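You operate a simulated robot arm through the tools that you are given. There is no shell and no other tool.

You are at the controls of a simulated two-armed robot. One attempt, no reset.

JOB
On the green mat, fold the key cloth in half.

The check looks at the end state, three seconds after you hand in, the way a careful person would. Anything else that was tipped, shoved, dropped, spilled or broken makes it a failure. Flat cloth is picked up by pressing the open fingertips on it (5 to 10 N) and closing them slowly along it; thin cloth reads only 2 to 8 mm in the jaws.

ROBOT AND FRAMES
Two 7-joint arms with two-finger parallel grippers on one trunk, on a base that moves. Base frame: it is fixed to the floor where the robot stands at the start and does not move with it; the origin is under the middle of the robot, x ahead of it, y to its left, z up. Readings come in mm, rad, newtons and seconds.
The left shoulder is at the start at [85, 182, 1015], the right one opposite. With the tool pointing down near the work surface each hand reaches from about 300 to 760 mm from the robot's upright axis, wherever it stands, measured 20 degrees to its own side. Places, roughly: green mat [2800, 1300, 700]; key cloth [2900, 1400, 700]. Payload 3.91 kg a hand.
Tool frame (each hand has its own): the origin (TCP) lies between the finger pads and is the grasp point; the fingertips stand 30 mm ahead of it; z points along the fingers, y is the line along which they close. The gripper opens to 110 mm. The fingers are 20 mm wide and 10 mm thick; the gripper's body (48 by 112 mm) begins 55 mm behind the TCP.
Orientation is told as [roll, pitch, yaw] about the base's x, y, z axes, in that order, counted from this pose: with the fingers straight down and closing along the base's y, the tool's x points along the base's -x, its y along +y and its z along -z.

CONTROLS
- The arms move only by the tool send_rows. It takes "left_steps", "right_steps" or both (then of equal length, played together; a hand with none holds still); each is a list of rows, each an object of numbers (a shift or turn left out is 0, a gripper value left out holds the last): "dx", "dy", "dz": the shift along the base's x, y, z in mm; "wx", "wy", "wz": the turn, a rotation vector about the base's x, y, z in rad; "claw": the gripper command, from -1 (fully open) to 1 (shut), values between in proportion. In form: [{"dx": .., "dy": .., "dz": .., "wx": .., "wy": .., "wz": .., "claw": ..}, ...]. A call has 1 to 20 rows; each row shifts and turns the commanded pose from where the row before left it. A row lasts 0.2 s, in which the tool goes at most 50 mm and 0.15 rad; a call with a longer step from one row to the next is refused whole, and so is a gripper value outside its range. Where a pose cannot be reached the arm comes as near as it can. A force on the tool above 40 N (or 10 N above the force at the start of the call, whichever is more), or a blocked arm, ends the call early, and 0.2 s more pass. The fingers move at their own pace (about 72 mm/s each) and stop on an object; they squeeze with about 40 N. The grip force told is the motor's: it shows also when the fingers shut on nothing. Time passes only in rows, and 0.2 s behind the last, so rows that do not move let the fingers close. The reply holds the time, the measured pose of the TCP, the force on the tool along the base axes, the opening and the grip force, in the units named above and with some noise, with the torque about the TCP (base axes, N m) and any sound that the robot's microphone picked up.
- Cameras (640 x 400 px; columns grow to the right, rows downward): "scene" is now at [238.2, 12.5, 1191.3]; the picture's right is [0.15, -0.99, 0.00], its down [-0.61, -0.09, -0.78] and it looks along [0.78, 0.12, -0.62] (base axes); focal length 278 px, centre (320, 200). "left" rides on the left gripper at [72, -17, -103] in its tool frame; the picture's right is [0.23, 0.97, 0.00], its down [-0.76, 0.18, -0.62] and it looks along [-0.61, 0.14, 0.78] (tool axes); focal length 222 px, centre (320, 200). "right" rides on the right gripper at [72, 17, -103] in its tool frame; the picture's right is [-0.23, 0.97, 0.00], its down [-0.76, -0.18, -0.62] and it looks along [-0.61, -0.14, 0.78] (tool axes); focal length 222 px, centre (320, 200). There is no depth. A picture from a camera that has moved, and an enlarged one, comes with that camera's place and axes in the base frame and with its lens.
- snapshot(camera): a new picture of that camera. It takes no simulated time.
- lift_body(by): moves the trunk up (or, below 0, down) by that many mm; the arms and the scene camera ride with it, the base frame stays. It gives what a move gives, with no picture.
- roll_base(legs): drives the robot by 1 to 6 legs, each [ahead, left, turn to the left] in mm, mm and rad, along the robot's own axes; the way and the turn of a leg run together, so that a leg with both is an arc; at most 1500 mm and 3.142 rad a leg. The arms and the cameras ride along, it lands a little off, and it stops where it bumps. It gives what a move gives.
- turn_head(pan, tilt): turns the head with the scene camera to pan (to the left, within 1.396 rad either way) and tilt (down, from -0.506 to 1.204), counted from straight ahead of the robot (the tilt from the chest, where the trunk bows). It gives what a move gives.
- zoom(camera, box): a new picture of the part [left, top, right, bottom] of that camera's present view, enlarged. It takes no simulated time.
- sign_off(): hands the job in; it is judged then, once.

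Places have to be worked out from the pictures, the camera data and where the tool is seen. Open the grippers and draw the arms clear of the work before you hand the job in, unless the task says otherwise.

The tools are called after "Emit:" as name(argument=value, ...) on one line, values as JSON. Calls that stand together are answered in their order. send_rows: Moves the arms, as the interface text tells. Its arguments: {"type":"object","properties":{"left_steps":{"type":"array","items":{"type":"object","properties":{"dx":{"type":"number"},"dy":{"type":"number"},"dz":{"type":"number"},"wx":{"type":"number"},"wy":{"type":"number"},"wz":{"type":"number"},"claw":{"type":"number"}}}},"right_steps":{"type":"array","items":{"type":"object","properties":{"dx":{"type":"number"},"dy":{"type":"number"},"dz":{"type":"number"},"wx":{"type":"number"},"wy":{"type":"number"},"wz":{"type":"number"},"claw":{"type":"number"}}}}},"required":[]} The other tools are called the same way: lift_body (by) moves the trunk up or down; roll_base (legs) drives the base; turn_head (pan, tilt) turns the head that bears the scene camera; snapshot (camera) takes a picture; zoom (camera, box) takes an enlarged picture of a part of a camera's view; sign_off () hands the job in.

At the start:

```text
time: 0.0
left_tcp_pos: [546.9, 241.9, 924.7]
left_tool_rot: [0.001, -0.001, -0.001]
left_wrist_force: [-0.2, -0.3, 0.3]
left_torque: [0.0, 0.02, 0.03]
left_finger_gap: 110.0
left_grasp_force: 0.1
right_tcp_pos: [553.5, -241.7, 900.7]
right_tool_rot: [0.0, -0.001, -0.001]
right_wrist_force: [0.1, 0.1, 0.5]
right_torque: [0.01, -0.01, -0.03]
right_finger_gap: 110.1
right_grasp_force: 0.0
trunk travel left (down, up): [-275.0, 239.0]
robot x, y, heading: [1.0, -1.9, -0.001]
head pan, tilt (commanded): [0.154, 0.668]
```

scene: 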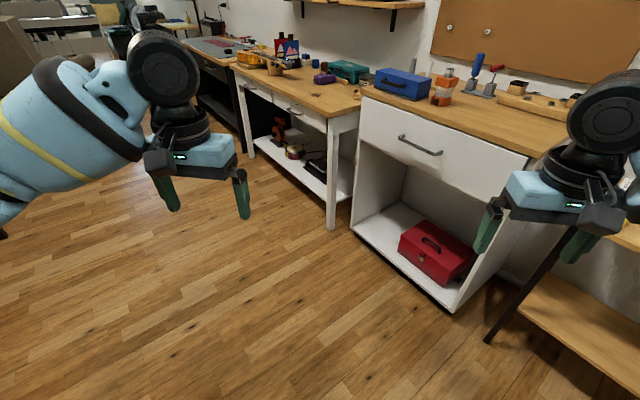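
right: 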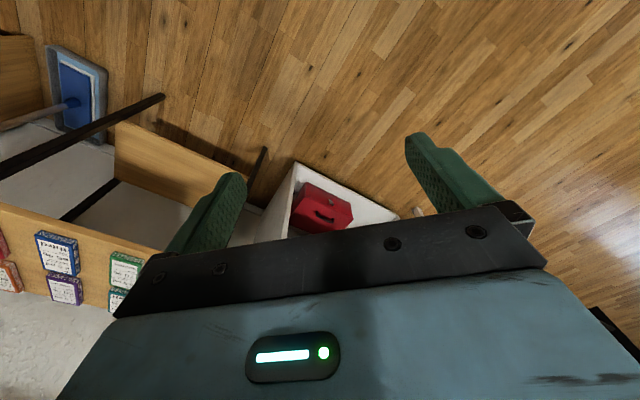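
left: 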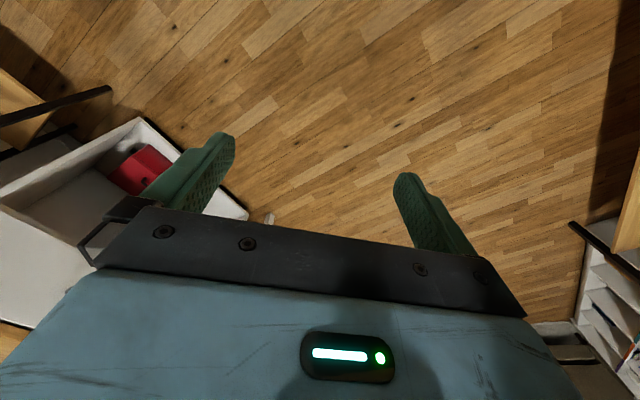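

I'm starting by looking toward the green mat at about [2800, 1300, 700], which lies about 0.43 rad to the left.

Emit:
turn_head(pan=0.45, tilt=0.25)

Emit:
snapshot(camera="scene")

```text
time: 0.9
left_tcp_pos: [547.1, 241.8, 925.7]
left_tool_rot: [0.002, 0.001, -0.001]
left_wrist_force: [0.1, 0.7, 0.6]
left_torque: [0.02, -0.02, 0.02]
left_finger_gap: 109.9
left_grasp_force: 0.3
right_tcp_pos: [553.1, -240.0, 900.0]
right_tool_rot: [-0.001, -0.002, 0.0]
right_wrist_force: [-0.3, -0.2, -0.3]
right_torque: [-0.01, 0.02, -0.02]
right_finger_gap: 110.1
right_grasp_force: 0.0
trunk travel left (down, up): [-275.0, 239.0]
robot x, y, heading: [-0.1, 0.8, -0.0]
head pan, tilt (commanded): [0.45, 0.25]
```

```text
taken
camera scene: at [237.2, 40.0, 1229.4], right [0.43, -0.9, 0.0], down [-0.22, -0.11, -0.97], along [0.87, 0.42, -0.25], focal length 278 px, centre (320, 200)
```

scene: 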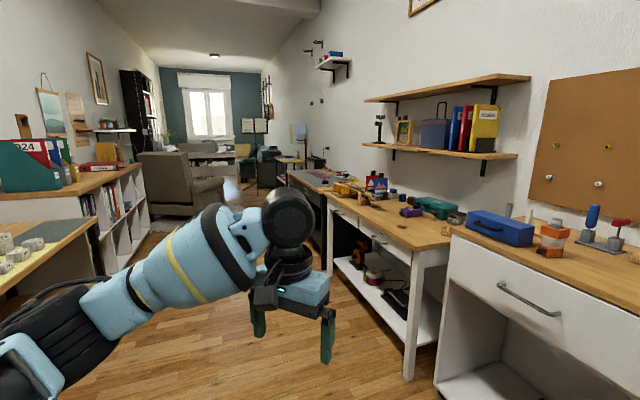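

The mat should project near (317, 182), at the far bench. I'll zoom in there.

Emit:
zoom(camera="scene", box=[240, 130, 400, 230])

Emit:
zoom(camera="scene", box=[320, 130, 480, 230])

Emit:
zoom(camera="scene", box=[0, 130, 240, 280])

```text
4.00 times, centred on (320, 180) of scene
camera zoom: at [237.2, 40.0, 1229.4], right [0.43, -0.9, 0.0], down [-0.22, -0.11, -0.97], along [0.87, 0.42, -0.25], focal length 1112 px, centre (320, 280)
```

zoom: 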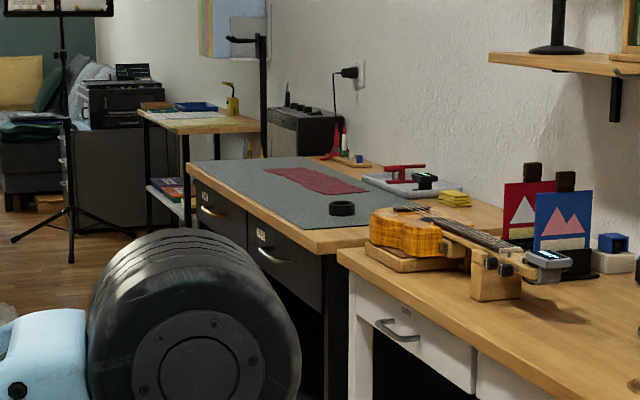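

```text
4.00 times, centred on (400, 180) of scene
camera zoom: at [237.2, 40.0, 1229.4], right [0.43, -0.9, 0.0], down [-0.22, -0.11, -0.97], along [0.87, 0.42, -0.25], focal length 1112 px, centre (0, 280)
```

zoom: 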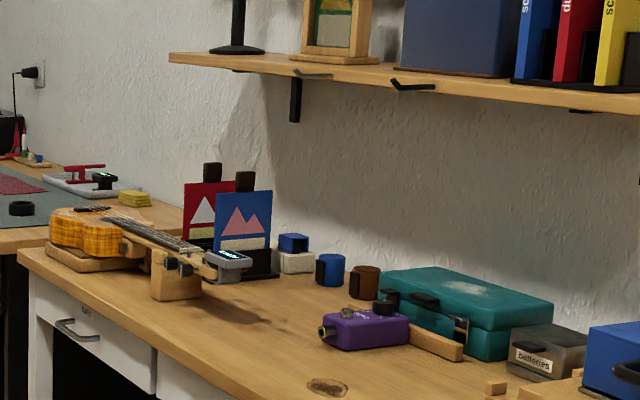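

```text
2.67 times, centred on (120, 205) of scene
camera zoom: at [237.2, 40.0, 1229.4], right [0.43, -0.9, 0.0], down [-0.22, -0.11, -0.97], along [0.87, 0.42, -0.25], focal length 742 px, centre (853, 187)
```

zoom: 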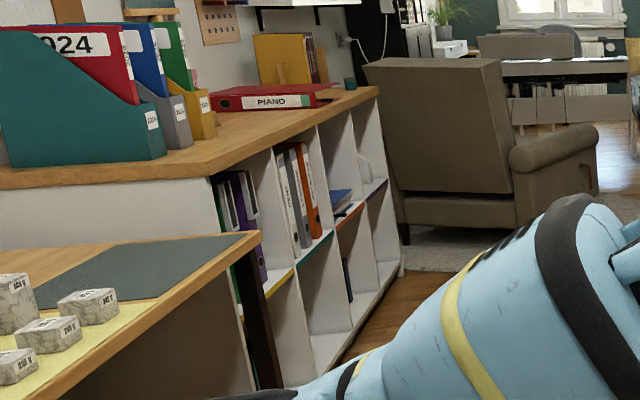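

The red cloth lies on a grey-green mat on the far bench. The wall and benches run about 44° to my left, and my line along the aisle should clear the bench fronts by about 800 mm. I'll turn parallel to the benches and drive half of the way.

Emit:
roll_base(legs=[[0, 0, 0.77], [1400, 0, 0]])

Emit:
turn_head(pan=-0.4, tilt=0.45)

Emit:
snapshot(camera="scene")

```text
time: 9.9
left_tcp_pos: [1243.4, 1540.4, 924.7]
left_tool_rot: [0.0, -0.001, 0.772]
left_wrist_force: [0.2, -0.1, 0.4]
left_torque: [0.01, 0.0, 0.0]
left_finger_gap: 110.0
left_grasp_force: 0.0
right_tcp_pos: [1581.0, 1198.2, 899.7]
right_tool_rot: [0.002, -0.003, 0.772]
right_wrist_force: [-0.2, -0.8, 0.8]
right_torque: [-0.02, 0.02, -0.01]
right_finger_gap: 110.0
right_grasp_force: 0.1
trunk travel left (down, up): [-275.0, 239.0]
robot x, y, heading: [1015.8, 985.2, 0.772]
head pan, tilt (commanded): [0.45, 0.25]
```

```text
time: 11.1
left_tcp_pos: [1241.6, 1540.6, 923.9]
left_tool_rot: [0.0, 0.0, 0.771]
left_wrist_force: [-0.7, -0.3, 0.1]
left_torque: [-0.05, 0.0, -0.01]
left_finger_gap: 110.2
left_grasp_force: 0.1
right_tcp_pos: [1579.9, 1198.1, 900.9]
right_tool_rot: [-0.001, -0.002, 0.772]
right_wrist_force: [-0.6, 0.4, 0.3]
right_torque: [-0.02, 0.03, 0.01]
right_finger_gap: 110.1
right_grasp_force: 0.1
trunk travel left (down, up): [-275.0, 239.0]
robot x, y, heading: [1013.5, 983.3, 0.771]
head pan, tilt (commanded): [-0.4, 0.45]
```

```text
taken
camera scene: at [1212.2, 1124.0, 1210.8], right [0.36, -0.93, 0.0], down [-0.41, -0.16, -0.9], along [0.84, 0.33, -0.44], focal length 278 px, centre (320, 200)
```

scene: 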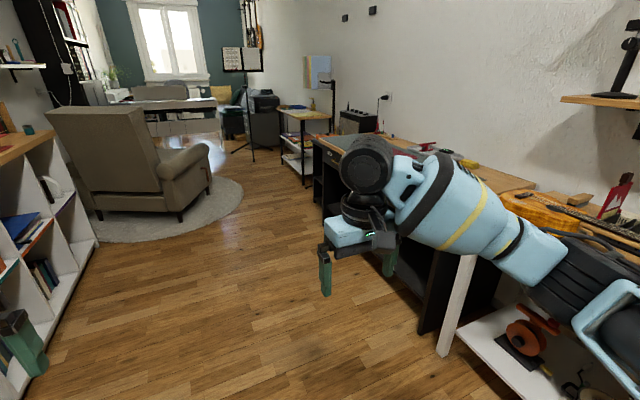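

Readings put me at (1015, 985), with the bench front about 850–900 mm to my right and the bookcase about 870 mm to my left. I'll drive on until I'm abreast of the mat, then look right.

Emit:
roll_base(legs=[[1450, 0, 0]])

Emit:
turn_head(pan=-1.3, tilt=0.5)

Emit:
snapshot(camera="scene")

```text
time: 18.4
left_tcp_pos: [2303.3, 2541.0, 925.7]
left_tool_rot: [0.002, 0.002, 0.755]
left_wrist_force: [-0.4, 0.0, 0.6]
left_torque: [-0.03, -0.01, 0.04]
left_finger_gap: 110.0
left_grasp_force: 0.0
right_tcp_pos: [2637.2, 2193.6, 900.4]
right_tool_rot: [0.0, -0.002, 0.753]
right_wrist_force: [0.1, 0.1, 0.4]
right_torque: [0.0, 0.02, 0.0]
right_finger_gap: 109.9
right_grasp_force: 0.1
trunk travel left (down, up): [-275.0, 239.0]
robot x, y, heading: [2074.3, 1992.4, 0.754]
head pan, tilt (commanded): [-0.4, 0.45]
```

```text
time: 19.6
left_tcp_pos: [2303.8, 2542.0, 924.4]
left_tool_rot: [-0.001, -0.001, 0.754]
left_wrist_force: [-0.4, 0.5, -1.2]
left_torque: [0.02, 0.0, 0.01]
left_finger_gap: 109.9
left_grasp_force: 0.1
right_tcp_pos: [2638.5, 2194.5, 900.7]
right_tool_rot: [-0.001, -0.002, 0.753]
right_wrist_force: [-0.6, 0.2, 0.2]
right_torque: [0.01, -0.02, -0.02]
right_finger_gap: 110.3
right_grasp_force: 0.1
trunk travel left (down, up): [-275.0, 239.0]
robot x, y, heading: [2070.9, 1992.0, 0.749]
head pan, tilt (commanded): [-1.3, 0.499]
```

```text
taken
camera scene: at [2259.3, 2047.3, 1206.3], right [-0.52, -0.85, 0.0], down [-0.41, 0.25, -0.88], along [0.75, -0.46, -0.48], focal length 278 px, centre (320, 200)
```

scene: 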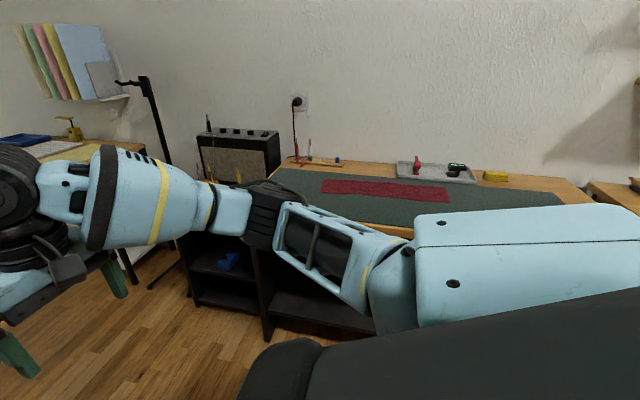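

I'm at (2072, 1992) and the cloth centre is near (2912, 1368), with the bench top at about z 750. I'll turn to face the bench, then look again before getting closer.

Emit:
roll_base(legs=[[0, 0, -1.54]])

Emit:
turn_head(pan=0.0, tilt=0.5)

Emit:
snapshot(camera="scene")

```text
time: 23.7
left_tcp_pos: [2632.6, 1786.9, 925.5]
left_tool_rot: [-0.001, 0.0, -0.764]
left_wrist_force: [-0.4, 0.3, -0.1]
left_torque: [0.01, 0.0, 0.0]
left_finger_gap: 110.2
left_grasp_force: 0.1
right_tcp_pos: [2302.3, 1434.3, 899.7]
right_tool_rot: [0.0, -0.001, -0.763]
right_wrist_force: [-0.1, -0.1, 0.1]
right_torque: [0.04, 0.03, 0.01]
right_finger_gap: 110.0
right_grasp_force: 0.0
trunk travel left (down, up): [-275.0, 239.0]
robot x, y, heading: [2068.2, 1992.8, -0.766]
head pan, tilt (commanded): [-1.3, 0.499]
```

```text
time: 25.1
left_tcp_pos: [2631.1, 1785.6, 925.1]
left_tool_rot: [-0.001, 0.0, -0.764]
left_wrist_force: [-0.7, 0.6, 1.5]
left_torque: [0.0, -0.01, 0.02]
left_finger_gap: 110.1
left_grasp_force: 0.2
right_tcp_pos: [2301.1, 1434.1, 900.0]
right_tool_rot: [0.0, -0.001, -0.765]
right_wrist_force: [0.8, 0.1, -0.2]
right_torque: [0.01, -0.02, 0.02]
right_finger_gap: 109.8
right_grasp_force: 0.1
trunk travel left (down, up): [-275.0, 239.0]
robot x, y, heading: [2072.4, 1989.7, -0.767]
head pan, tilt (commanded): [0.0, 0.499]
```

```text
taken
camera scene: at [2245.9, 1822.2, 1206.3], right [-0.69, -0.72, 0.0], down [-0.34, 0.33, -0.88], along [0.63, -0.61, -0.48], focal length 278 px, centre (320, 200)
```

scene: 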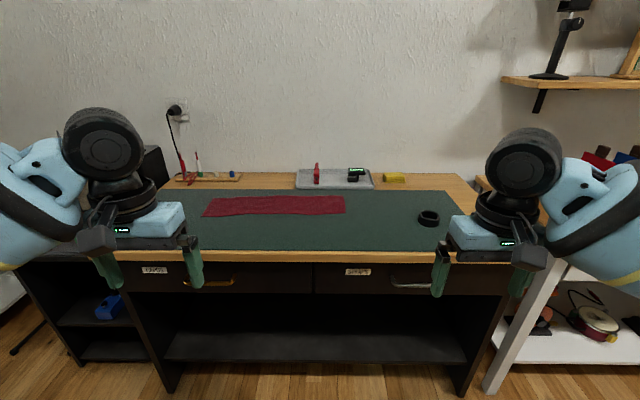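

I'm square to the bench now, and the cloth is a long red strip lying across the mat. I'll zoom in on the cloth and the mat's surroundings.

Emit:
zoom(camera="scene", box=[180, 150, 380, 275])

Emit:
zoom(camera="scene", box=[280, 150, 480, 275])

```text
3.20 times, centred on (280, 212) of scene
camera zoom: at [2245.9, 1822.2, 1206.3], right [-0.69, -0.72, 0.0], down [-0.34, 0.33, -0.88], along [0.63, -0.61, -0.48], focal length 890 px, centre (448, 160)
```

zoom: 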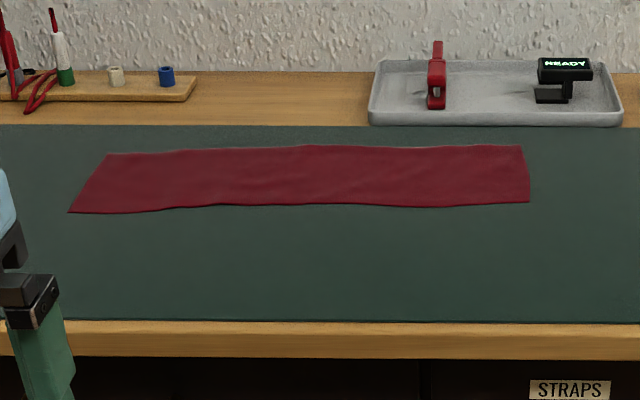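

```text
3.20 times, centred on (380, 212) of scene
camera zoom: at [2245.9, 1822.2, 1206.3], right [-0.69, -0.72, 0.0], down [-0.34, 0.33, -0.88], along [0.63, -0.61, -0.48], focal length 890 px, centre (128, 160)
```

zoom: 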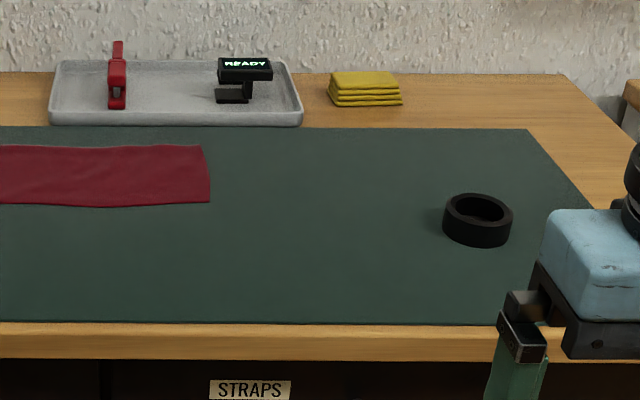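

The cloth is about 450 × 120 mm, with its centre about 1040 mm ahead of my axis and 145 mm to the left. The table edge is about 800 mm ahead. I'll drive in 300 mm, and the hands stay about 120 mm above the bench top. Then I'll look down to check clearance.

Emit:
roll_base(legs=[[300, 0, 0]])

Emit:
turn_head(pan=0.0, tilt=1.15)

Emit:
snapshot(camera="scene")

```text
time: 27.2
left_tcp_pos: [2844.5, 1580.4, 924.9]
left_tool_rot: [0.001, 0.0, -0.766]
left_wrist_force: [0.0, -0.3, -1.0]
left_torque: [0.01, 0.01, -0.01]
left_finger_gap: 109.9
left_grasp_force: 0.1
right_tcp_pos: [2513.6, 1230.5, 900.8]
right_tool_rot: [0.0, -0.001, -0.765]
right_wrist_force: [0.2, -0.4, 0.0]
right_torque: [0.02, -0.01, -0.02]
right_finger_gap: 110.0
right_grasp_force: 0.0
trunk travel left (down, up): [-275.0, 239.0]
robot x, y, heading: [2280.7, 1787.6, -0.767]
head pan, tilt (commanded): [0.0, 0.499]
```

```text
time: 28.2
left_tcp_pos: [2844.5, 1581.6, 924.9]
left_tool_rot: [0.001, 0.001, -0.764]
left_wrist_force: [-0.3, 0.7, 0.5]
left_torque: [0.01, 0.01, 0.03]
left_finger_gap: 110.2
left_grasp_force: 0.0
right_tcp_pos: [2514.2, 1229.9, 899.9]
right_tool_rot: [-0.002, 0.0, -0.764]
right_wrist_force: [-0.6, -0.6, 0.4]
right_torque: [0.0, -0.01, 0.01]
right_finger_gap: 109.9
right_grasp_force: 0.1
trunk travel left (down, up): [-275.0, 239.0]
robot x, y, heading: [2283.0, 1786.9, -0.769]
head pan, tilt (commanded): [0.0, 1.15]
```

```text
taken
camera scene: at [2436.0, 1639.6, 1155.6], right [-0.69, -0.72, 0.0], down [-0.66, 0.63, -0.41], along [0.29, -0.28, -0.91], focal length 278 px, centre (320, 200)
```

scene: 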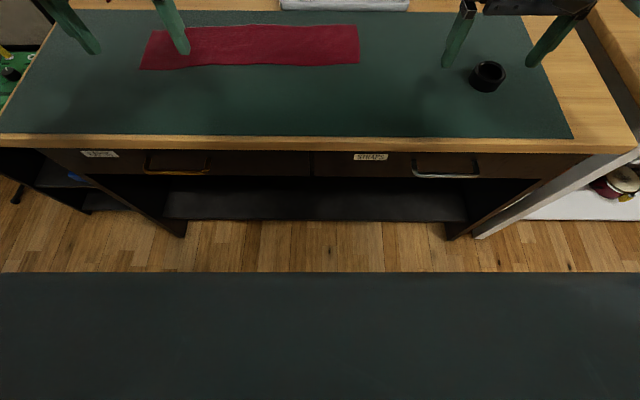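

The table edge is now about 525 mm ahead of my axis, and the cloth centre is about 770 ahead and 146 left. I can't see my base past my chest, so I'll look down to the side to check how far it extends.

Emit:
turn_head(pan=1.0, tilt=1.2)

Emit:
snapshot(camera="scene")

Emit:
snapshot(camera="left")

Emit:
snapshot(camera="right")

```text
time: 29.5
left_tcp_pos: [2844.9, 1581.1, 925.6]
left_tool_rot: [-0.001, 0.0, -0.763]
left_wrist_force: [0.7, -0.9, 0.3]
left_torque: [-0.01, 0.01, -0.03]
left_finger_gap: 110.2
left_grasp_force: 0.1
right_tcp_pos: [2514.8, 1229.1, 899.1]
right_tool_rot: [0.0, -0.002, -0.763]
right_wrist_force: [-0.8, 0.6, 0.5]
right_torque: [0.0, 0.01, 0.01]
right_finger_gap: 110.1
right_grasp_force: 0.1
trunk travel left (down, up): [-275.0, 239.0]
robot x, y, heading: [2284.2, 1784.3, -0.766]
head pan, tilt (commanded): [1.0, 1.201]
```

```text
taken
camera scene: at [2447.4, 1693.8, 1152.6], right [0.23, -0.97, 0.0], down [-0.91, -0.22, -0.36], along [0.35, 0.08, -0.93], focal length 278 px, centre (320, 200)
```

scene: 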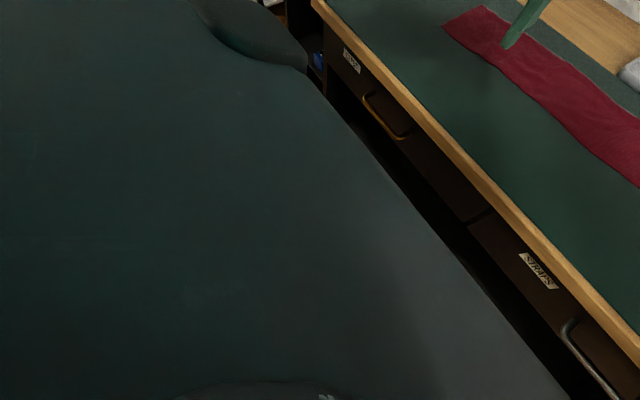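

```text
taken
camera left: at [2779.5, 1618.9, 1028.7], right [0.51, 0.86, 0.0], down [0.67, -0.4, 0.62], along [0.54, -0.32, -0.78], focal length 222 px, centre (320, 200)
```

left: 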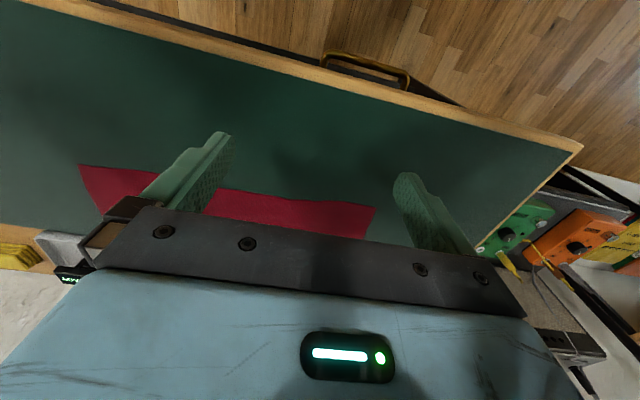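

```text
taken
camera right: at [2472.3, 1291.9, 1004.2], right [0.84, 0.55, 0.0], down [0.43, -0.66, 0.62], along [0.34, -0.52, -0.78], focal length 222 px, centre (320, 200)
```

right: 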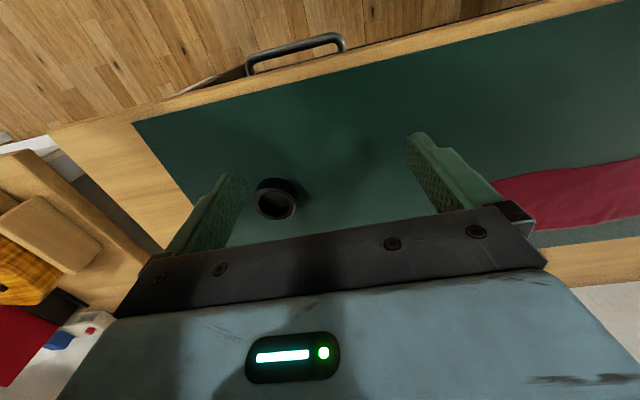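

The floor shows clear at about 470 mm ahead of my axis under the wrist camera. I'll pull the left hand back about 180 mm so its camera can see my base's front edge against the bench.

Emit:
send_rows(left_steps=[{"dx": -32, "dy": 31}, {"dx": -32, "dy": 31}, {"dx": -32, "dy": 31}, {"dx": -32, "dy": 31}])

Emit:
snapshot(camera="left")

```text
time: 30.5
left_tcp_pos: [2715.7, 1706.8, 924.2]
left_tool_rot: [0.0, 0.002, -0.765]
left_wrist_force: [0.1, 0.4, -0.8]
left_torque: [0.02, 0.0, -0.04]
left_finger_gap: 109.9
left_grasp_force: 0.0
right_tcp_pos: [2514.2, 1230.4, 898.0]
right_tool_rot: [-0.001, -0.003, -0.766]
right_wrist_force: [0.4, 0.2, -0.2]
right_torque: [0.0, -0.02, 0.01]
right_finger_gap: 110.0
right_grasp_force: 0.1
trunk travel left (down, up): [-275.0, 239.0]
robot x, y, heading: [2281.8, 1787.9, -0.766]
head pan, tilt (commanded): [1.0, 1.201]
```

```text
taken
camera left: at [2649.4, 1745.3, 1027.8], right [0.51, 0.86, 0.0], down [0.67, -0.4, 0.62], along [0.54, -0.32, -0.78], focal length 222 px, centre (320, 200)
```

left: 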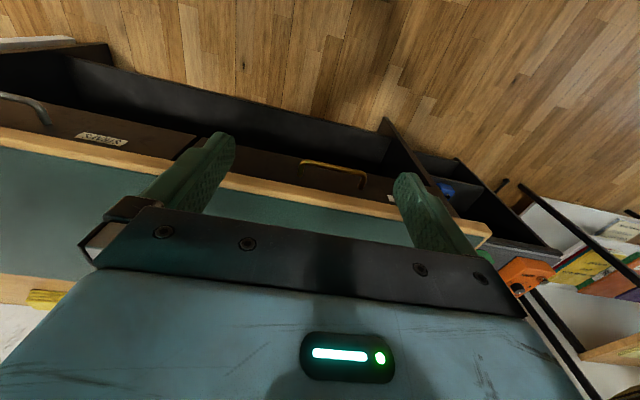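

The wrist camera sees bare floor to within about 240–290 mm of my axis, so the base is shorter than that. I can move in 190 mm more, which leaves the table edge about 330 mm ahead.

Emit:
roll_base(legs=[[190, 0, 0]])

Emit:
turn_head(pan=0.2, tilt=0.9)

Emit:
snapshot(camera="scene")

```text
time: 32.0
left_tcp_pos: [2853.0, 1574.7, 923.5]
left_tool_rot: [-0.002, 0.001, -0.762]
left_wrist_force: [-0.6, -0.5, -0.2]
left_torque: [-0.01, -0.02, 0.0]
left_finger_gap: 110.1
left_grasp_force: 0.1
right_tcp_pos: [2653.4, 1097.6, 899.0]
right_tool_rot: [0.0, -0.001, -0.762]
right_wrist_force: [-0.4, 0.6, 0.7]
right_torque: [0.01, -0.01, -0.03]
right_finger_gap: 109.8
right_grasp_force: 0.0
trunk travel left (down, up): [-275.0, 239.0]
robot x, y, heading: [2419.5, 1654.9, -0.76]
head pan, tilt (commanded): [1.0, 1.201]
```

```text
time: 33.1
left_tcp_pos: [2852.5, 1574.6, 924.3]
left_tool_rot: [0.001, 0.001, -0.763]
left_wrist_force: [-0.6, 0.0, -0.3]
left_torque: [0.0, -0.02, -0.01]
left_finger_gap: 109.7
left_grasp_force: 0.0
right_tcp_pos: [2653.5, 1098.4, 899.4]
right_tool_rot: [0.0, -0.003, -0.763]
right_wrist_force: [0.3, -0.1, -0.5]
right_torque: [0.03, 0.04, 0.0]
right_finger_gap: 110.0
right_grasp_force: 0.1
trunk travel left (down, up): [-275.0, 239.0]
robot x, y, heading: [2422.1, 1656.5, -0.758]
head pan, tilt (commanded): [0.201, 0.901]
```

```text
taken
camera scene: at [2595.0, 1508.7, 1172.4], right [-0.53, -0.85, 0.0], down [-0.66, 0.42, -0.62], along [0.53, -0.33, -0.78], focal length 278 px, centre (320, 200)
```

scene: 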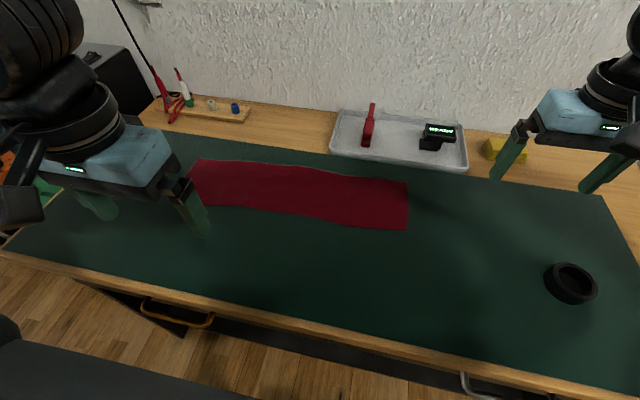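

The robot is now at (2421, 1656) with heading −0.76. I'll zoom on the right end of the cloth and locate its corners.

Emit:
zoom(camera="scene", box=[300, 130, 460, 230])

Emit:
zoom(camera="scene", box=[160, 140, 320, 240])

Emit:
snapshot(camera="left")

```text
4.00 times, centred on (380, 180) of scene
camera zoom: at [2595.0, 1508.7, 1172.4], right [-0.53, -0.85, 0.0], down [-0.66, 0.42, -0.62], along [0.53, -0.33, -0.78], focal length 1112 px, centre (80, 280)
```

zoom: 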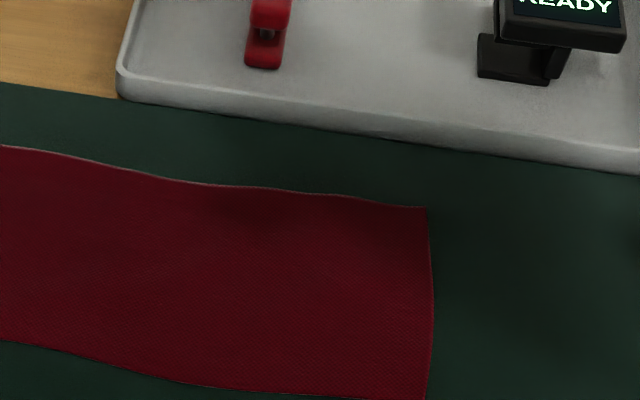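

```text
4.00 times, centred on (240, 190) of scene
camera zoom: at [2595.0, 1508.7, 1172.4], right [-0.53, -0.85, 0.0], down [-0.66, 0.42, -0.62], along [0.53, -0.33, -0.78], focal length 1112 px, centre (640, 240)
```

zoom: 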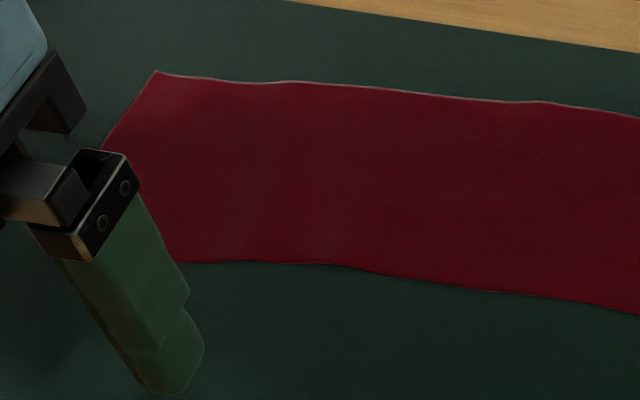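

```text
taken
camera left: at [2788.0, 1613.3, 1027.8], right [0.51, 0.86, 0.0], down [0.67, -0.4, 0.62], along [0.54, -0.32, -0.78], focal length 222 px, centre (320, 200)
```

left: 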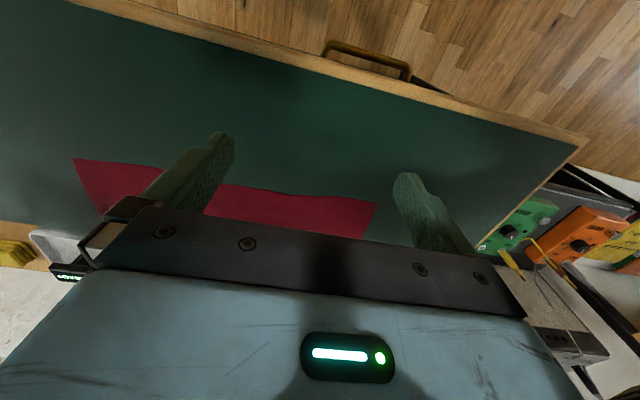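

With the bench top at about 738, I place the cloth corners at (3135,1489), (2831,1143), (2741,1229) and (3053,1572). My plan is to pick up the right-hand short end with the left hand and fold it over to the left. First I'll move the right hand out of the way and bring the left hand high over the right end, with the jaws turned along the cloth.

Emit:
send_rows(left_steps=[{"dx": 0, "dy": 0, "wz": 0.034}, {"dx": 0, "dy": 0}, {"dx": -6, "dy": -46}, {"dx": -6, "dy": -46}, {"dx": -6, "dy": -46}, {"dx": -6, "dy": -46}, {"dx": -6, "dy": -46}, {"dx": -6, "dy": -46}, {"dx": -6, "dy": -46}, {"dx": -6, "dy": -46}], right_steps=[{"dx": -34, "dy": 8, "dz": 10}, {"dx": -34, "dy": 8, "dz": 10}, {"dx": -34, "dy": 8, "dz": 10}, {"dx": -34, "dy": 8, "dz": 10}, {"dx": -34, "dy": 8, "dz": 10}, {"dx": 0}, {"dx": 0}, {"dx": 0}, {"dx": 0}, {"dx": 0}])

Emit:
snapshot(camera="left")

Emit:
snapshot(camera="scene")

```text
time: 35.4
left_tcp_pos: [2804.9, 1206.1, 926.0]
left_tool_rot: [0.003, -0.003, -0.73]
left_wrist_force: [0.3, -0.6, -0.1]
left_torque: [0.02, 0.0, 0.04]
left_finger_gap: 110.1
left_grasp_force: 0.1
right_tcp_pos: [2484.0, 1142.1, 952.4]
right_tool_rot: [0.0, -0.002, -0.763]
right_wrist_force: [1.3, -0.1, 0.9]
right_torque: [0.02, 0.01, 0.01]
right_finger_gap: 110.0
right_grasp_force: 0.0
trunk travel left (down, up): [-275.0, 239.0]
robot x, y, heading: [2419.2, 1654.1, -0.768]
head pan, tilt (commanded): [0.201, 0.901]
```

```text
taken
camera left: at [2737.8, 1242.0, 1029.2], right [0.48, 0.88, 0.0], down [0.68, -0.38, 0.62], along [0.55, -0.3, -0.78], focal length 222 px, centre (320, 200)
```

left: 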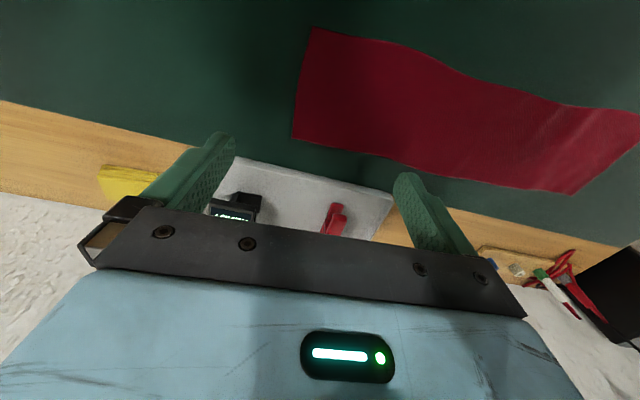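

```text
taken
camera scene: at [2594.2, 1507.7, 1172.5], right [-0.53, -0.85, 0.0], down [-0.66, 0.42, -0.62], along [0.53, -0.33, -0.78], focal length 278 px, centre (320, 200)
```

scene: 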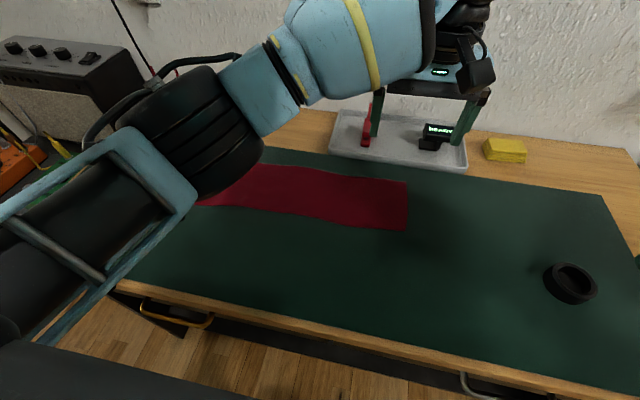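

The wrist camera confirms the right end of the cloth: corners near (2739,1231) and (2830,1146), midpoint (2785,1188). The TCP is about 27 mm inside that end. I'll set the jaws to about a 30 mm gap and lower to just above the cloth.

Emit:
send_rows(left_steps=[{"dz": -33, "claw": 0.45}, {"dz": -33}, {"dz": -33}, {"dz": -33}, {"dz": 0}])

Emit:
snapshot(camera="left")

Emit:
zoom(camera="scene", box=[300, 100, 500, 225])

```text
time: 36.5
left_tcp_pos: [2803.4, 1206.3, 793.0]
left_tool_rot: [-0.002, -0.001, -0.73]
left_wrist_force: [-0.4, -0.3, 0.2]
left_torque: [-0.02, 0.01, 0.02]
left_finger_gap: 30.3
left_grasp_force: 0.1
right_tcp_pos: [2484.9, 1142.4, 954.1]
right_tool_rot: [0.001, -0.002, -0.763]
right_wrist_force: [0.0, 0.5, -1.0]
right_torque: [-0.01, 0.01, 0.03]
right_finger_gap: 110.0
right_grasp_force: 0.2
trunk travel left (down, up): [-275.0, 239.0]
robot x, y, heading: [2422.8, 1655.1, -0.762]
head pan, tilt (commanded): [0.201, 0.901]
```

```text
taken
camera left: at [2737.4, 1242.7, 897.5], right [0.48, 0.88, 0.0], down [0.69, -0.37, 0.62], along [0.55, -0.3, -0.78], focal length 222 px, centre (320, 200)
```

left: 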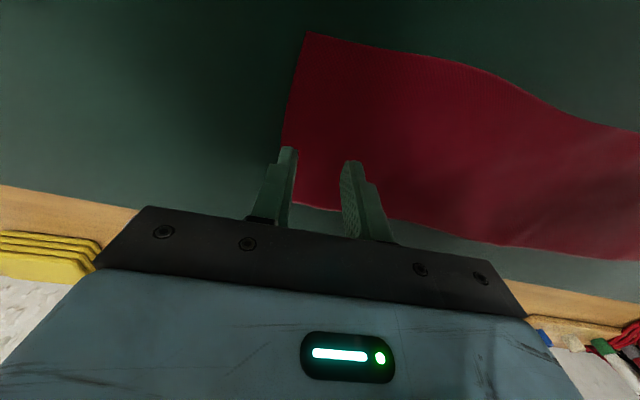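

```text
3.20 times, centred on (400, 162) of scene
camera zoom: at [2594.9, 1508.7, 1172.5], right [-0.53, -0.85, 0.0], down [-0.66, 0.42, -0.62], along [0.53, -0.33, -0.78], focal length 890 px, centre (64, 320)
```

zoom: 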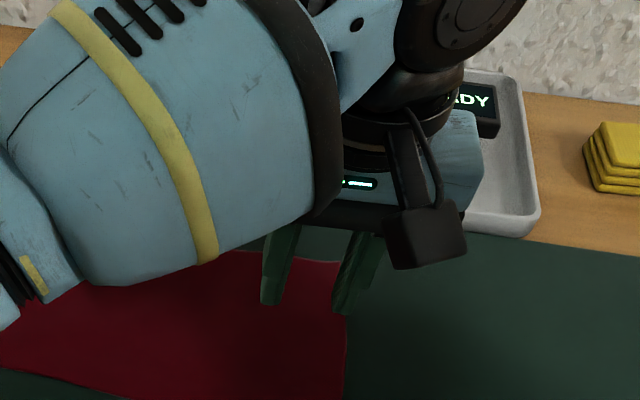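

The outer fingertip will land about 5 mm inside the cloth's end edge, which is what I want. Now I'll lower in small steps and watch for contact force.

Emit:
send_rows(left_steps=[{"dz": -5}, {"dz": -5}, {"dz": -4}, {"dz": 0}])

```text
time: 37.5
left_tcp_pos: [2803.9, 1207.4, 778.8]
left_tool_rot: [0.002, 0.0, -0.73]
left_wrist_force: [-0.1, 0.6, -0.4]
left_torque: [-0.01, -0.02, -0.01]
left_finger_gap: 30.1
left_grasp_force: 0.1
right_tcp_pos: [2483.5, 1140.8, 952.6]
right_tool_rot: [-0.002, -0.003, -0.762]
right_wrist_force: [-0.5, -0.3, 0.7]
right_torque: [0.02, 0.02, 0.01]
right_finger_gap: 109.9
right_grasp_force: 0.0
trunk travel left (down, up): [-275.0, 239.0]
robot x, y, heading: [2420.9, 1653.8, -0.762]
head pan, tilt (commanded): [0.201, 0.901]
```

No contact yet at 779, so I'll keep going down slowly.

Emit:
send_rows(left_steps=[{"dz": -3}, {"dz": -3}, {"dz": 0}])

```text
time: 38.4
left_tcp_pos: [2804.6, 1207.2, 774.5]
left_tool_rot: [-0.002, -0.006, -0.729]
left_wrist_force: [3.7, -3.4, 18.8]
left_torque: [-0.16, 0.05, 0.09]
left_finger_gap: 30.6
left_grasp_force: 0.1
right_tcp_pos: [2484.1, 1143.4, 954.1]
right_tool_rot: [0.0, -0.001, -0.764]
right_wrist_force: [0.3, -0.8, -0.1]
right_torque: [-0.02, -0.01, 0.0]
right_finger_gap: 109.7
right_grasp_force: 0.0
trunk travel left (down, up): [-275.0, 239.0]
robot x, y, heading: [2421.6, 1652.3, -0.76]
head pan, tilt (commanded): [0.201, 0.901]
```

Contact gives 18.8 N with the command at 773, so the cloth surface is about z 745. I'll ease up to bring the press into the 5–10 N range.

Emit:
send_rows(left_steps=[{"dz": 1.2}, {"dz": 0}])

```text
time: 39.0
left_tcp_pos: [2805.0, 1206.9, 774.2]
left_tool_rot: [-0.002, -0.005, -0.731]
left_wrist_force: [4.9, -3.3, 21.5]
left_torque: [-0.3, 0.1, 0.12]
left_finger_gap: 30.5
left_grasp_force: 0.1
right_tcp_pos: [2483.0, 1142.1, 955.3]
right_tool_rot: [-0.001, -0.003, -0.762]
right_wrist_force: [-0.1, 0.6, 0.2]
right_torque: [-0.02, 0.01, 0.02]
right_finger_gap: 110.1
right_grasp_force: 0.0
trunk travel left (down, up): [-275.0, 239.0]
robot x, y, heading: [2419.9, 1655.2, -0.764]
head pan, tilt (commanded): [0.201, 0.901]
```

The force hasn't dropped yet, so I'll ease up further.

Emit:
send_rows(left_steps=[{"dz": 1.5}, {"dz": 0}])

```text
time: 39.5
left_tcp_pos: [2804.4, 1207.5, 773.7]
left_tool_rot: [0.001, -0.003, -0.731]
left_wrist_force: [3.4, -5.4, 18.7]
left_torque: [-0.36, 0.14, 0.12]
left_finger_gap: 30.1
left_grasp_force: 0.1
right_tcp_pos: [2483.2, 1144.9, 954.4]
right_tool_rot: [0.002, -0.001, -0.762]
right_wrist_force: [-0.8, 0.4, 0.2]
right_torque: [-0.03, 0.0, -0.02]
right_finger_gap: 109.9
right_grasp_force: 0.1
trunk travel left (down, up): [-275.0, 239.0]
robot x, y, heading: [2424.0, 1653.8, -0.767]
head pan, tilt (commanded): [0.201, 0.901]
```

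Still 18.7 N, so I'll raise another 2 mm and check again.

Emit:
send_rows(left_steps=[{"dz": 2}, {"dz": 0}])

Emit:
snapshot(camera="left")

Emit:
snapshot(camera="scene")

```text
time: 40.1
left_tcp_pos: [2804.3, 1207.3, 774.0]
left_tool_rot: [0.002, 0.004, -0.729]
left_wrist_force: [-0.7, -1.2, 3.3]
left_torque: [-0.09, 0.03, 0.03]
left_finger_gap: 30.7
left_grasp_force: 0.7
right_tcp_pos: [2483.4, 1142.7, 953.6]
right_tool_rot: [0.001, -0.001, -0.762]
right_wrist_force: [-0.4, 0.2, 0.7]
right_torque: [-0.01, 0.02, 0.0]
right_finger_gap: 110.1
right_grasp_force: 0.1
trunk travel left (down, up): [-275.0, 239.0]
robot x, y, heading: [2419.0, 1653.1, -0.765]
head pan, tilt (commanded): [0.201, 0.901]
```

```text
taken
camera left: at [2738.9, 1243.0, 878.6], right [0.48, 0.88, 0.0], down [0.69, -0.38, 0.62], along [0.55, -0.3, -0.78], focal length 222 px, centre (320, 200)
```

left: 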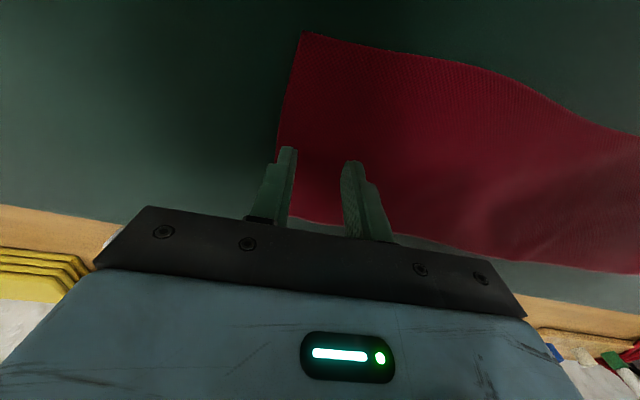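

```text
taken
camera scene: at [2594.7, 1508.7, 1172.4], right [-0.53, -0.85, 0.0], down [-0.66, 0.42, -0.62], along [0.53, -0.33, -0.78], focal length 278 px, centre (320, 200)
```

scene: 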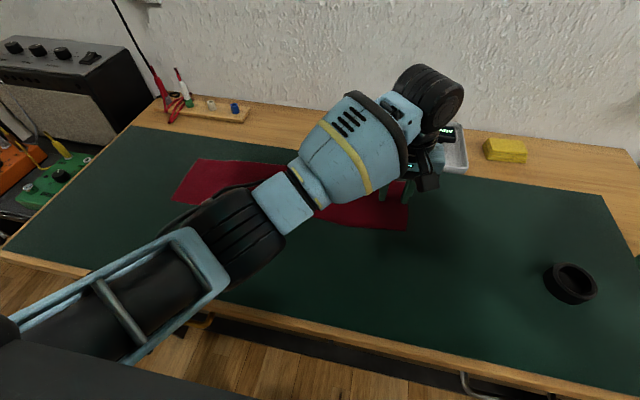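

The press is now about 3 N. The elbow hangs fairly low over the mat, so I'll raise the trunk 100 mm to give the elbow and the tilting move more room, then come back down.

Emit:
lift_body(by=100)

Emit:
snapshot(camera="scene")

Emit:
snapshot(camera="left")

```text
time: 41.5
left_tcp_pos: [2805.3, 1208.0, 875.2]
left_tool_rot: [0.002, -0.002, -0.728]
left_wrist_force: [0.4, 0.2, -0.7]
left_torque: [0.02, 0.02, 0.0]
left_finger_gap: 30.3
left_grasp_force: 0.0
right_tcp_pos: [2483.7, 1138.1, 1049.5]
right_tool_rot: [-0.001, 0.0, -0.762]
right_wrist_force: [0.3, 0.3, 0.1]
right_torque: [-0.01, -0.01, 0.0]
right_finger_gap: 109.8
right_grasp_force: 0.1
trunk travel left (down, up): [-375.0, 139.0]
robot x, y, heading: [2421.6, 1654.7, -0.758]
head pan, tilt (commanded): [0.201, 0.901]
```

```text
taken
camera scene: at [2574.8, 1527.7, 1274.2], right [-0.53, -0.85, 0.0], down [-0.66, 0.42, -0.62], along [0.53, -0.33, -0.78], focal length 278 px, centre (320, 200)
```

scene: 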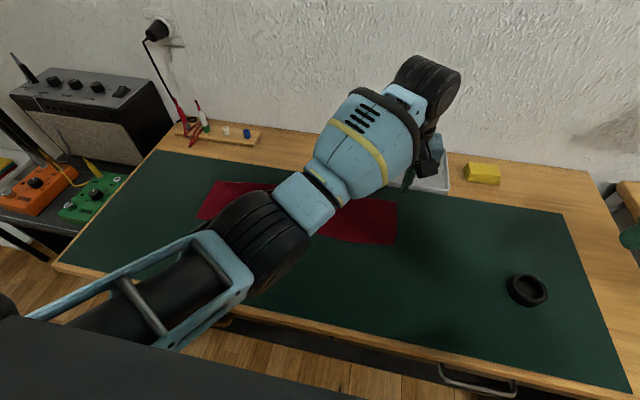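

```text
taken
camera left: at [2739.2, 1243.0, 979.6], right [0.48, 0.88, 0.0], down [0.69, -0.38, 0.62], along [0.55, -0.3, -0.78], focal length 222 px, centre (320, 200)
```

left: 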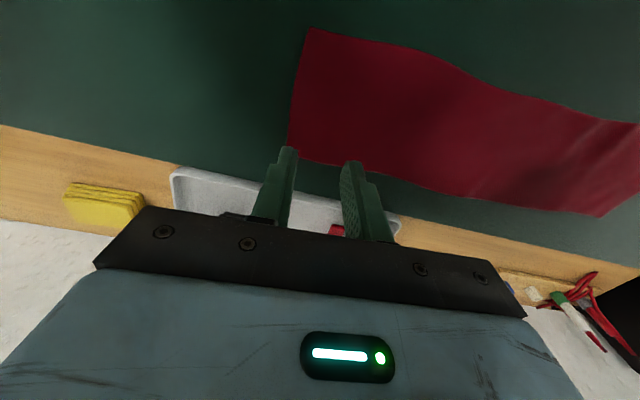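

Next I'll return down over the same spot, shifted about 4 mm toward me to centre on the end. I'll stop just above the cloth at about 779.

Emit:
send_rows(left_steps=[{"dx": -3, "dy": 2.5, "dz": -32}, {"dz": -32}, {"dz": -32}, {"dz": 0}])

```text
time: 42.5
left_tcp_pos: [2815.9, 1213.7, 779.3]
left_tool_rot: [0.01, -0.006, -0.711]
left_wrist_force: [0.3, 0.4, -0.5]
left_torque: [0.02, -0.01, 0.01]
left_finger_gap: 30.1
left_grasp_force: 0.1
right_tcp_pos: [2483.3, 1139.5, 1050.2]
right_tool_rot: [0.0, -0.001, -0.763]
right_wrist_force: [-0.1, 0.2, -0.4]
right_torque: [0.03, 0.0, -0.03]
right_finger_gap: 110.0
right_grasp_force: 0.0
trunk travel left (down, up): [-375.0, 139.0]
robot x, y, heading: [2418.1, 1655.1, -0.761]
head pan, tilt (commanded): [0.201, 0.901]
```

The arm fell about 14 mm short, so this trunk height is at the edge of its reach. I'll raise the hand, lower the trunk 60 mm and try again.

Emit:
send_rows(left_steps=[{"dz": 40}, {"dz": 40}])

Emit:
lift_body(by=-60)

```text
time: 43.1
left_tcp_pos: [2821.0, 1222.2, 848.0]
left_tool_rot: [0.027, 0.007, -0.698]
left_wrist_force: [-0.3, -0.4, 0.3]
left_torque: [-0.01, 0.03, 0.03]
left_finger_gap: 30.3
left_grasp_force: 0.0
right_tcp_pos: [2484.0, 1138.6, 1049.8]
right_tool_rot: [0.0, -0.002, -0.763]
right_wrist_force: [-1.1, -0.3, -0.4]
right_torque: [-0.01, 0.0, -0.04]
right_finger_gap: 110.1
right_grasp_force: 0.1
trunk travel left (down, up): [-375.0, 139.0]
robot x, y, heading: [2415.6, 1654.2, -0.76]
head pan, tilt (commanded): [0.201, 0.901]
```

```text
time: 44.1
left_tcp_pos: [2820.4, 1220.8, 789.0]
left_tool_rot: [0.027, 0.004, -0.701]
left_wrist_force: [0.0, 1.3, -0.2]
left_torque: [0.04, -0.01, -0.02]
left_finger_gap: 30.3
left_grasp_force: 0.0
right_tcp_pos: [2482.4, 1138.6, 989.6]
right_tool_rot: [0.001, -0.001, -0.762]
right_wrist_force: [-1.1, 0.5, 0.5]
right_torque: [0.01, -0.01, -0.02]
right_finger_gap: 109.7
right_grasp_force: 0.0
trunk travel left (down, up): [-315.0, 199.0]
robot x, y, heading: [2418.8, 1653.9, -0.765]
head pan, tilt (commanded): [0.201, 0.901]
```

The arm still sits about 20 mm off its command. I'll give it two rows of no movement at this height to see whether it settles.

Emit:
send_rows(left_steps=[{"dz": 5}, {"dz": 0}, {"dz": 0}])

Emit:
snapshot(camera="scene")

```text
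time: 44.9
left_tcp_pos: [2821.1, 1219.5, 795.2]
left_tool_rot: [0.024, 0.004, -0.699]
left_wrist_force: [-0.1, 0.4, -0.2]
left_torque: [0.0, 0.04, 0.0]
left_finger_gap: 30.4
left_grasp_force: 0.0
right_tcp_pos: [2482.4, 1138.2, 989.2]
right_tool_rot: [-0.002, 0.0, -0.762]
right_wrist_force: [0.0, -0.4, 0.4]
right_torque: [-0.01, 0.0, 0.02]
right_finger_gap: 109.9
right_grasp_force: 0.0
trunk travel left (down, up): [-315.0, 199.0]
robot x, y, heading: [2424.0, 1654.0, -0.761]
head pan, tilt (commanded): [0.201, 0.901]
```

```text
taken
camera scene: at [2587.3, 1515.9, 1212.4], right [-0.53, -0.85, 0.0], down [-0.66, 0.42, -0.62], along [0.53, -0.33, -0.78], focal length 278 px, centre (320, 200)
```

scene: 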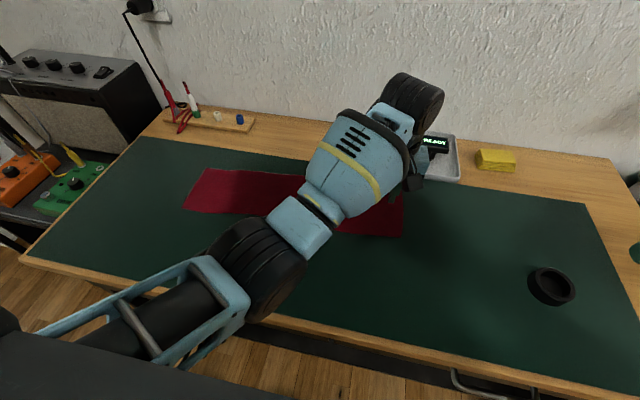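

Each call seems to start from the measured pose, so I need to command the correction myself: back to (2802, 1210) with the tool straight.

Emit:
send_rows(left_steps=[{"dx": -10, "dy": -5, "wz": -0.03, "wx": -0.024}, {"dx": -9, "dy": -5}, {"dz": 0}, {"dz": 0}])

```text
time: 45.9
left_tcp_pos: [2807.1, 1207.2, 805.0]
left_tool_rot: [-0.001, -0.023, -0.725]
left_wrist_force: [0.6, 0.3, -0.1]
left_torque: [0.0, 0.02, -0.02]
left_finger_gap: 30.5
left_grasp_force: 0.2
right_tcp_pos: [2483.0, 1138.9, 991.0]
right_tool_rot: [0.0, -0.002, -0.761]
right_wrist_force: [0.9, 0.0, -0.3]
right_torque: [0.0, -0.04, -0.02]
right_finger_gap: 109.9
right_grasp_force: 0.0
trunk travel left (down, up): [-315.0, 199.0]
robot x, y, heading: [2422.4, 1654.4, -0.764]
head pan, tilt (commanded): [0.201, 0.901]
```

The arm still isn't tracking cleanly at this trunk height. At the original height it reached this spot exactly, so I'll raise the hand and lower the trunk the remaining 40 mm.

Emit:
send_rows(left_steps=[{"dz": 30}, {"dz": 30}])

Emit:
lift_body(by=-40)

```text
time: 46.5
left_tcp_pos: [2781.6, 1200.9, 868.3]
left_tool_rot: [-0.018, -0.016, -0.764]
left_wrist_force: [0.3, 0.4, 0.2]
left_torque: [-0.01, 0.0, 0.0]
left_finger_gap: 30.3
left_grasp_force: 0.0
right_tcp_pos: [2483.0, 1137.8, 990.2]
right_tool_rot: [-0.002, -0.004, -0.762]
right_wrist_force: [0.0, 0.3, 0.3]
right_torque: [0.01, 0.0, -0.01]
right_finger_gap: 109.8
right_grasp_force: 0.0
trunk travel left (down, up): [-315.0, 199.0]
robot x, y, heading: [2421.1, 1655.8, -0.766]
head pan, tilt (commanded): [0.201, 0.901]
```

```text
time: 47.3
left_tcp_pos: [2782.4, 1200.2, 827.5]
left_tool_rot: [-0.018, -0.018, -0.759]
left_wrist_force: [0.0, 0.7, 1.4]
left_torque: [0.04, 0.01, -0.01]
left_finger_gap: 30.2
left_grasp_force: 0.0
right_tcp_pos: [2483.9, 1138.4, 949.7]
right_tool_rot: [0.001, -0.001, -0.763]
right_wrist_force: [0.0, 0.0, 0.7]
right_torque: [0.02, 0.0, 0.01]
right_finger_gap: 110.0
right_grasp_force: 0.0
trunk travel left (down, up): [-275.0, 239.0]
robot x, y, heading: [2421.6, 1654.0, -0.76]
head pan, tilt (commanded): [0.201, 0.901]
```

The commanded pose does persist, and the arm has now caught up with it, so my correction went too far. I'll undo that: back to (2802, 1210), upright, and then down to about 795.

Emit:
send_rows(left_steps=[{"dx": 10, "dy": 5, "wz": 0.03, "wx": 0.018, "wy": 0.017}, {"dx": 10, "dy": 5}, {"dz": 0}, {"dz": 0}])

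```text
time: 48.3
left_tcp_pos: [2802.0, 1210.4, 826.4]
left_tool_rot: [-0.014, 0.009, -0.728]
left_wrist_force: [0.5, 0.3, 0.5]
left_torque: [-0.02, -0.03, 0.0]
left_finger_gap: 30.4
left_grasp_force: 0.1
right_tcp_pos: [2483.9, 1138.6, 950.4]
right_tool_rot: [0.0, -0.002, -0.762]
right_wrist_force: [-0.5, -0.3, 0.1]
right_torque: [-0.05, -0.01, 0.01]
right_finger_gap: 109.9
right_grasp_force: 0.1
trunk travel left (down, up): [-275.0, 239.0]
robot x, y, heading: [2422.5, 1656.0, -0.762]
head pan, tilt (commanded): [0.201, 0.901]
```

Position is good and only a slight tilt remains. I'll straighten it and lower to about 780.

Emit:
send_rows(left_steps=[{"wx": 0.004, "wy": -0.016, "dz": -15}, {"dz": -15}, {"dz": -15}, {"dz": 0}])

Emit:
snapshot(camera="left")

```text
time: 49.3
left_tcp_pos: [2802.9, 1210.1, 780.1]
left_tool_rot: [-0.003, -0.002, -0.729]
left_wrist_force: [-0.2, 0.0, -0.2]
left_torque: [-0.02, 0.0, -0.04]
left_finger_gap: 30.3
left_grasp_force: 0.2
right_tcp_pos: [2483.7, 1139.0, 950.1]
right_tool_rot: [-0.001, -0.003, -0.762]
right_wrist_force: [-0.4, 0.0, -0.1]
right_torque: [-0.01, 0.01, 0.01]
right_finger_gap: 110.3
right_grasp_force: 0.0
trunk travel left (down, up): [-275.0, 239.0]
robot x, y, heading: [2414.7, 1653.8, -0.765]
head pan, tilt (commanded): [0.201, 0.901]
```

```text
taken
camera left: at [2737.0, 1246.1, 885.0], right [0.48, 0.88, 0.0], down [0.69, -0.37, 0.62], along [0.55, -0.3, -0.78], focal length 222 px, centre (320, 200)
```

left: 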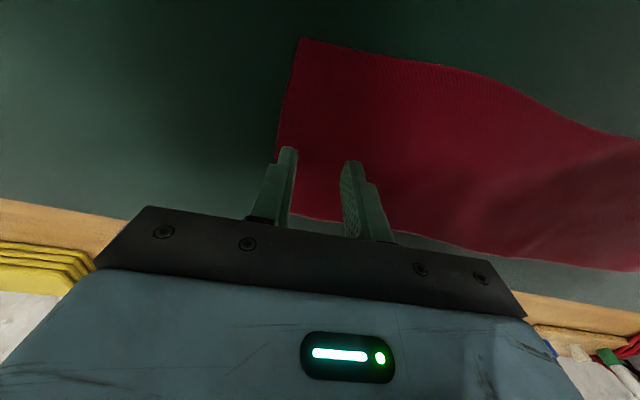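

The tips are about 5 mm above the cloth and well placed. I'll press down gently.

Emit:
send_rows(left_steps=[{"dz": -2.5}, {"dz": -2}, {"dz": 0}, {"dz": 0}])

```text
time: 50.3
left_tcp_pos: [2803.2, 1209.6, 776.3]
left_tool_rot: [0.0, -0.002, -0.73]
left_wrist_force: [-0.3, 0.1, 0.5]
left_torque: [-0.02, -0.02, -0.01]
left_finger_gap: 30.4
left_grasp_force: 0.0
right_tcp_pos: [2484.6, 1138.9, 950.9]
right_tool_rot: [0.0, -0.002, -0.764]
right_wrist_force: [-0.5, -0.4, -0.2]
right_torque: [-0.03, 0.02, 0.03]
right_finger_gap: 110.1
right_grasp_force: 0.0
trunk travel left (down, up): [-275.0, 239.0]
robot x, y, heading: [2420.3, 1656.7, -0.766]
head pan, tilt (commanded): [0.201, 0.901]
```

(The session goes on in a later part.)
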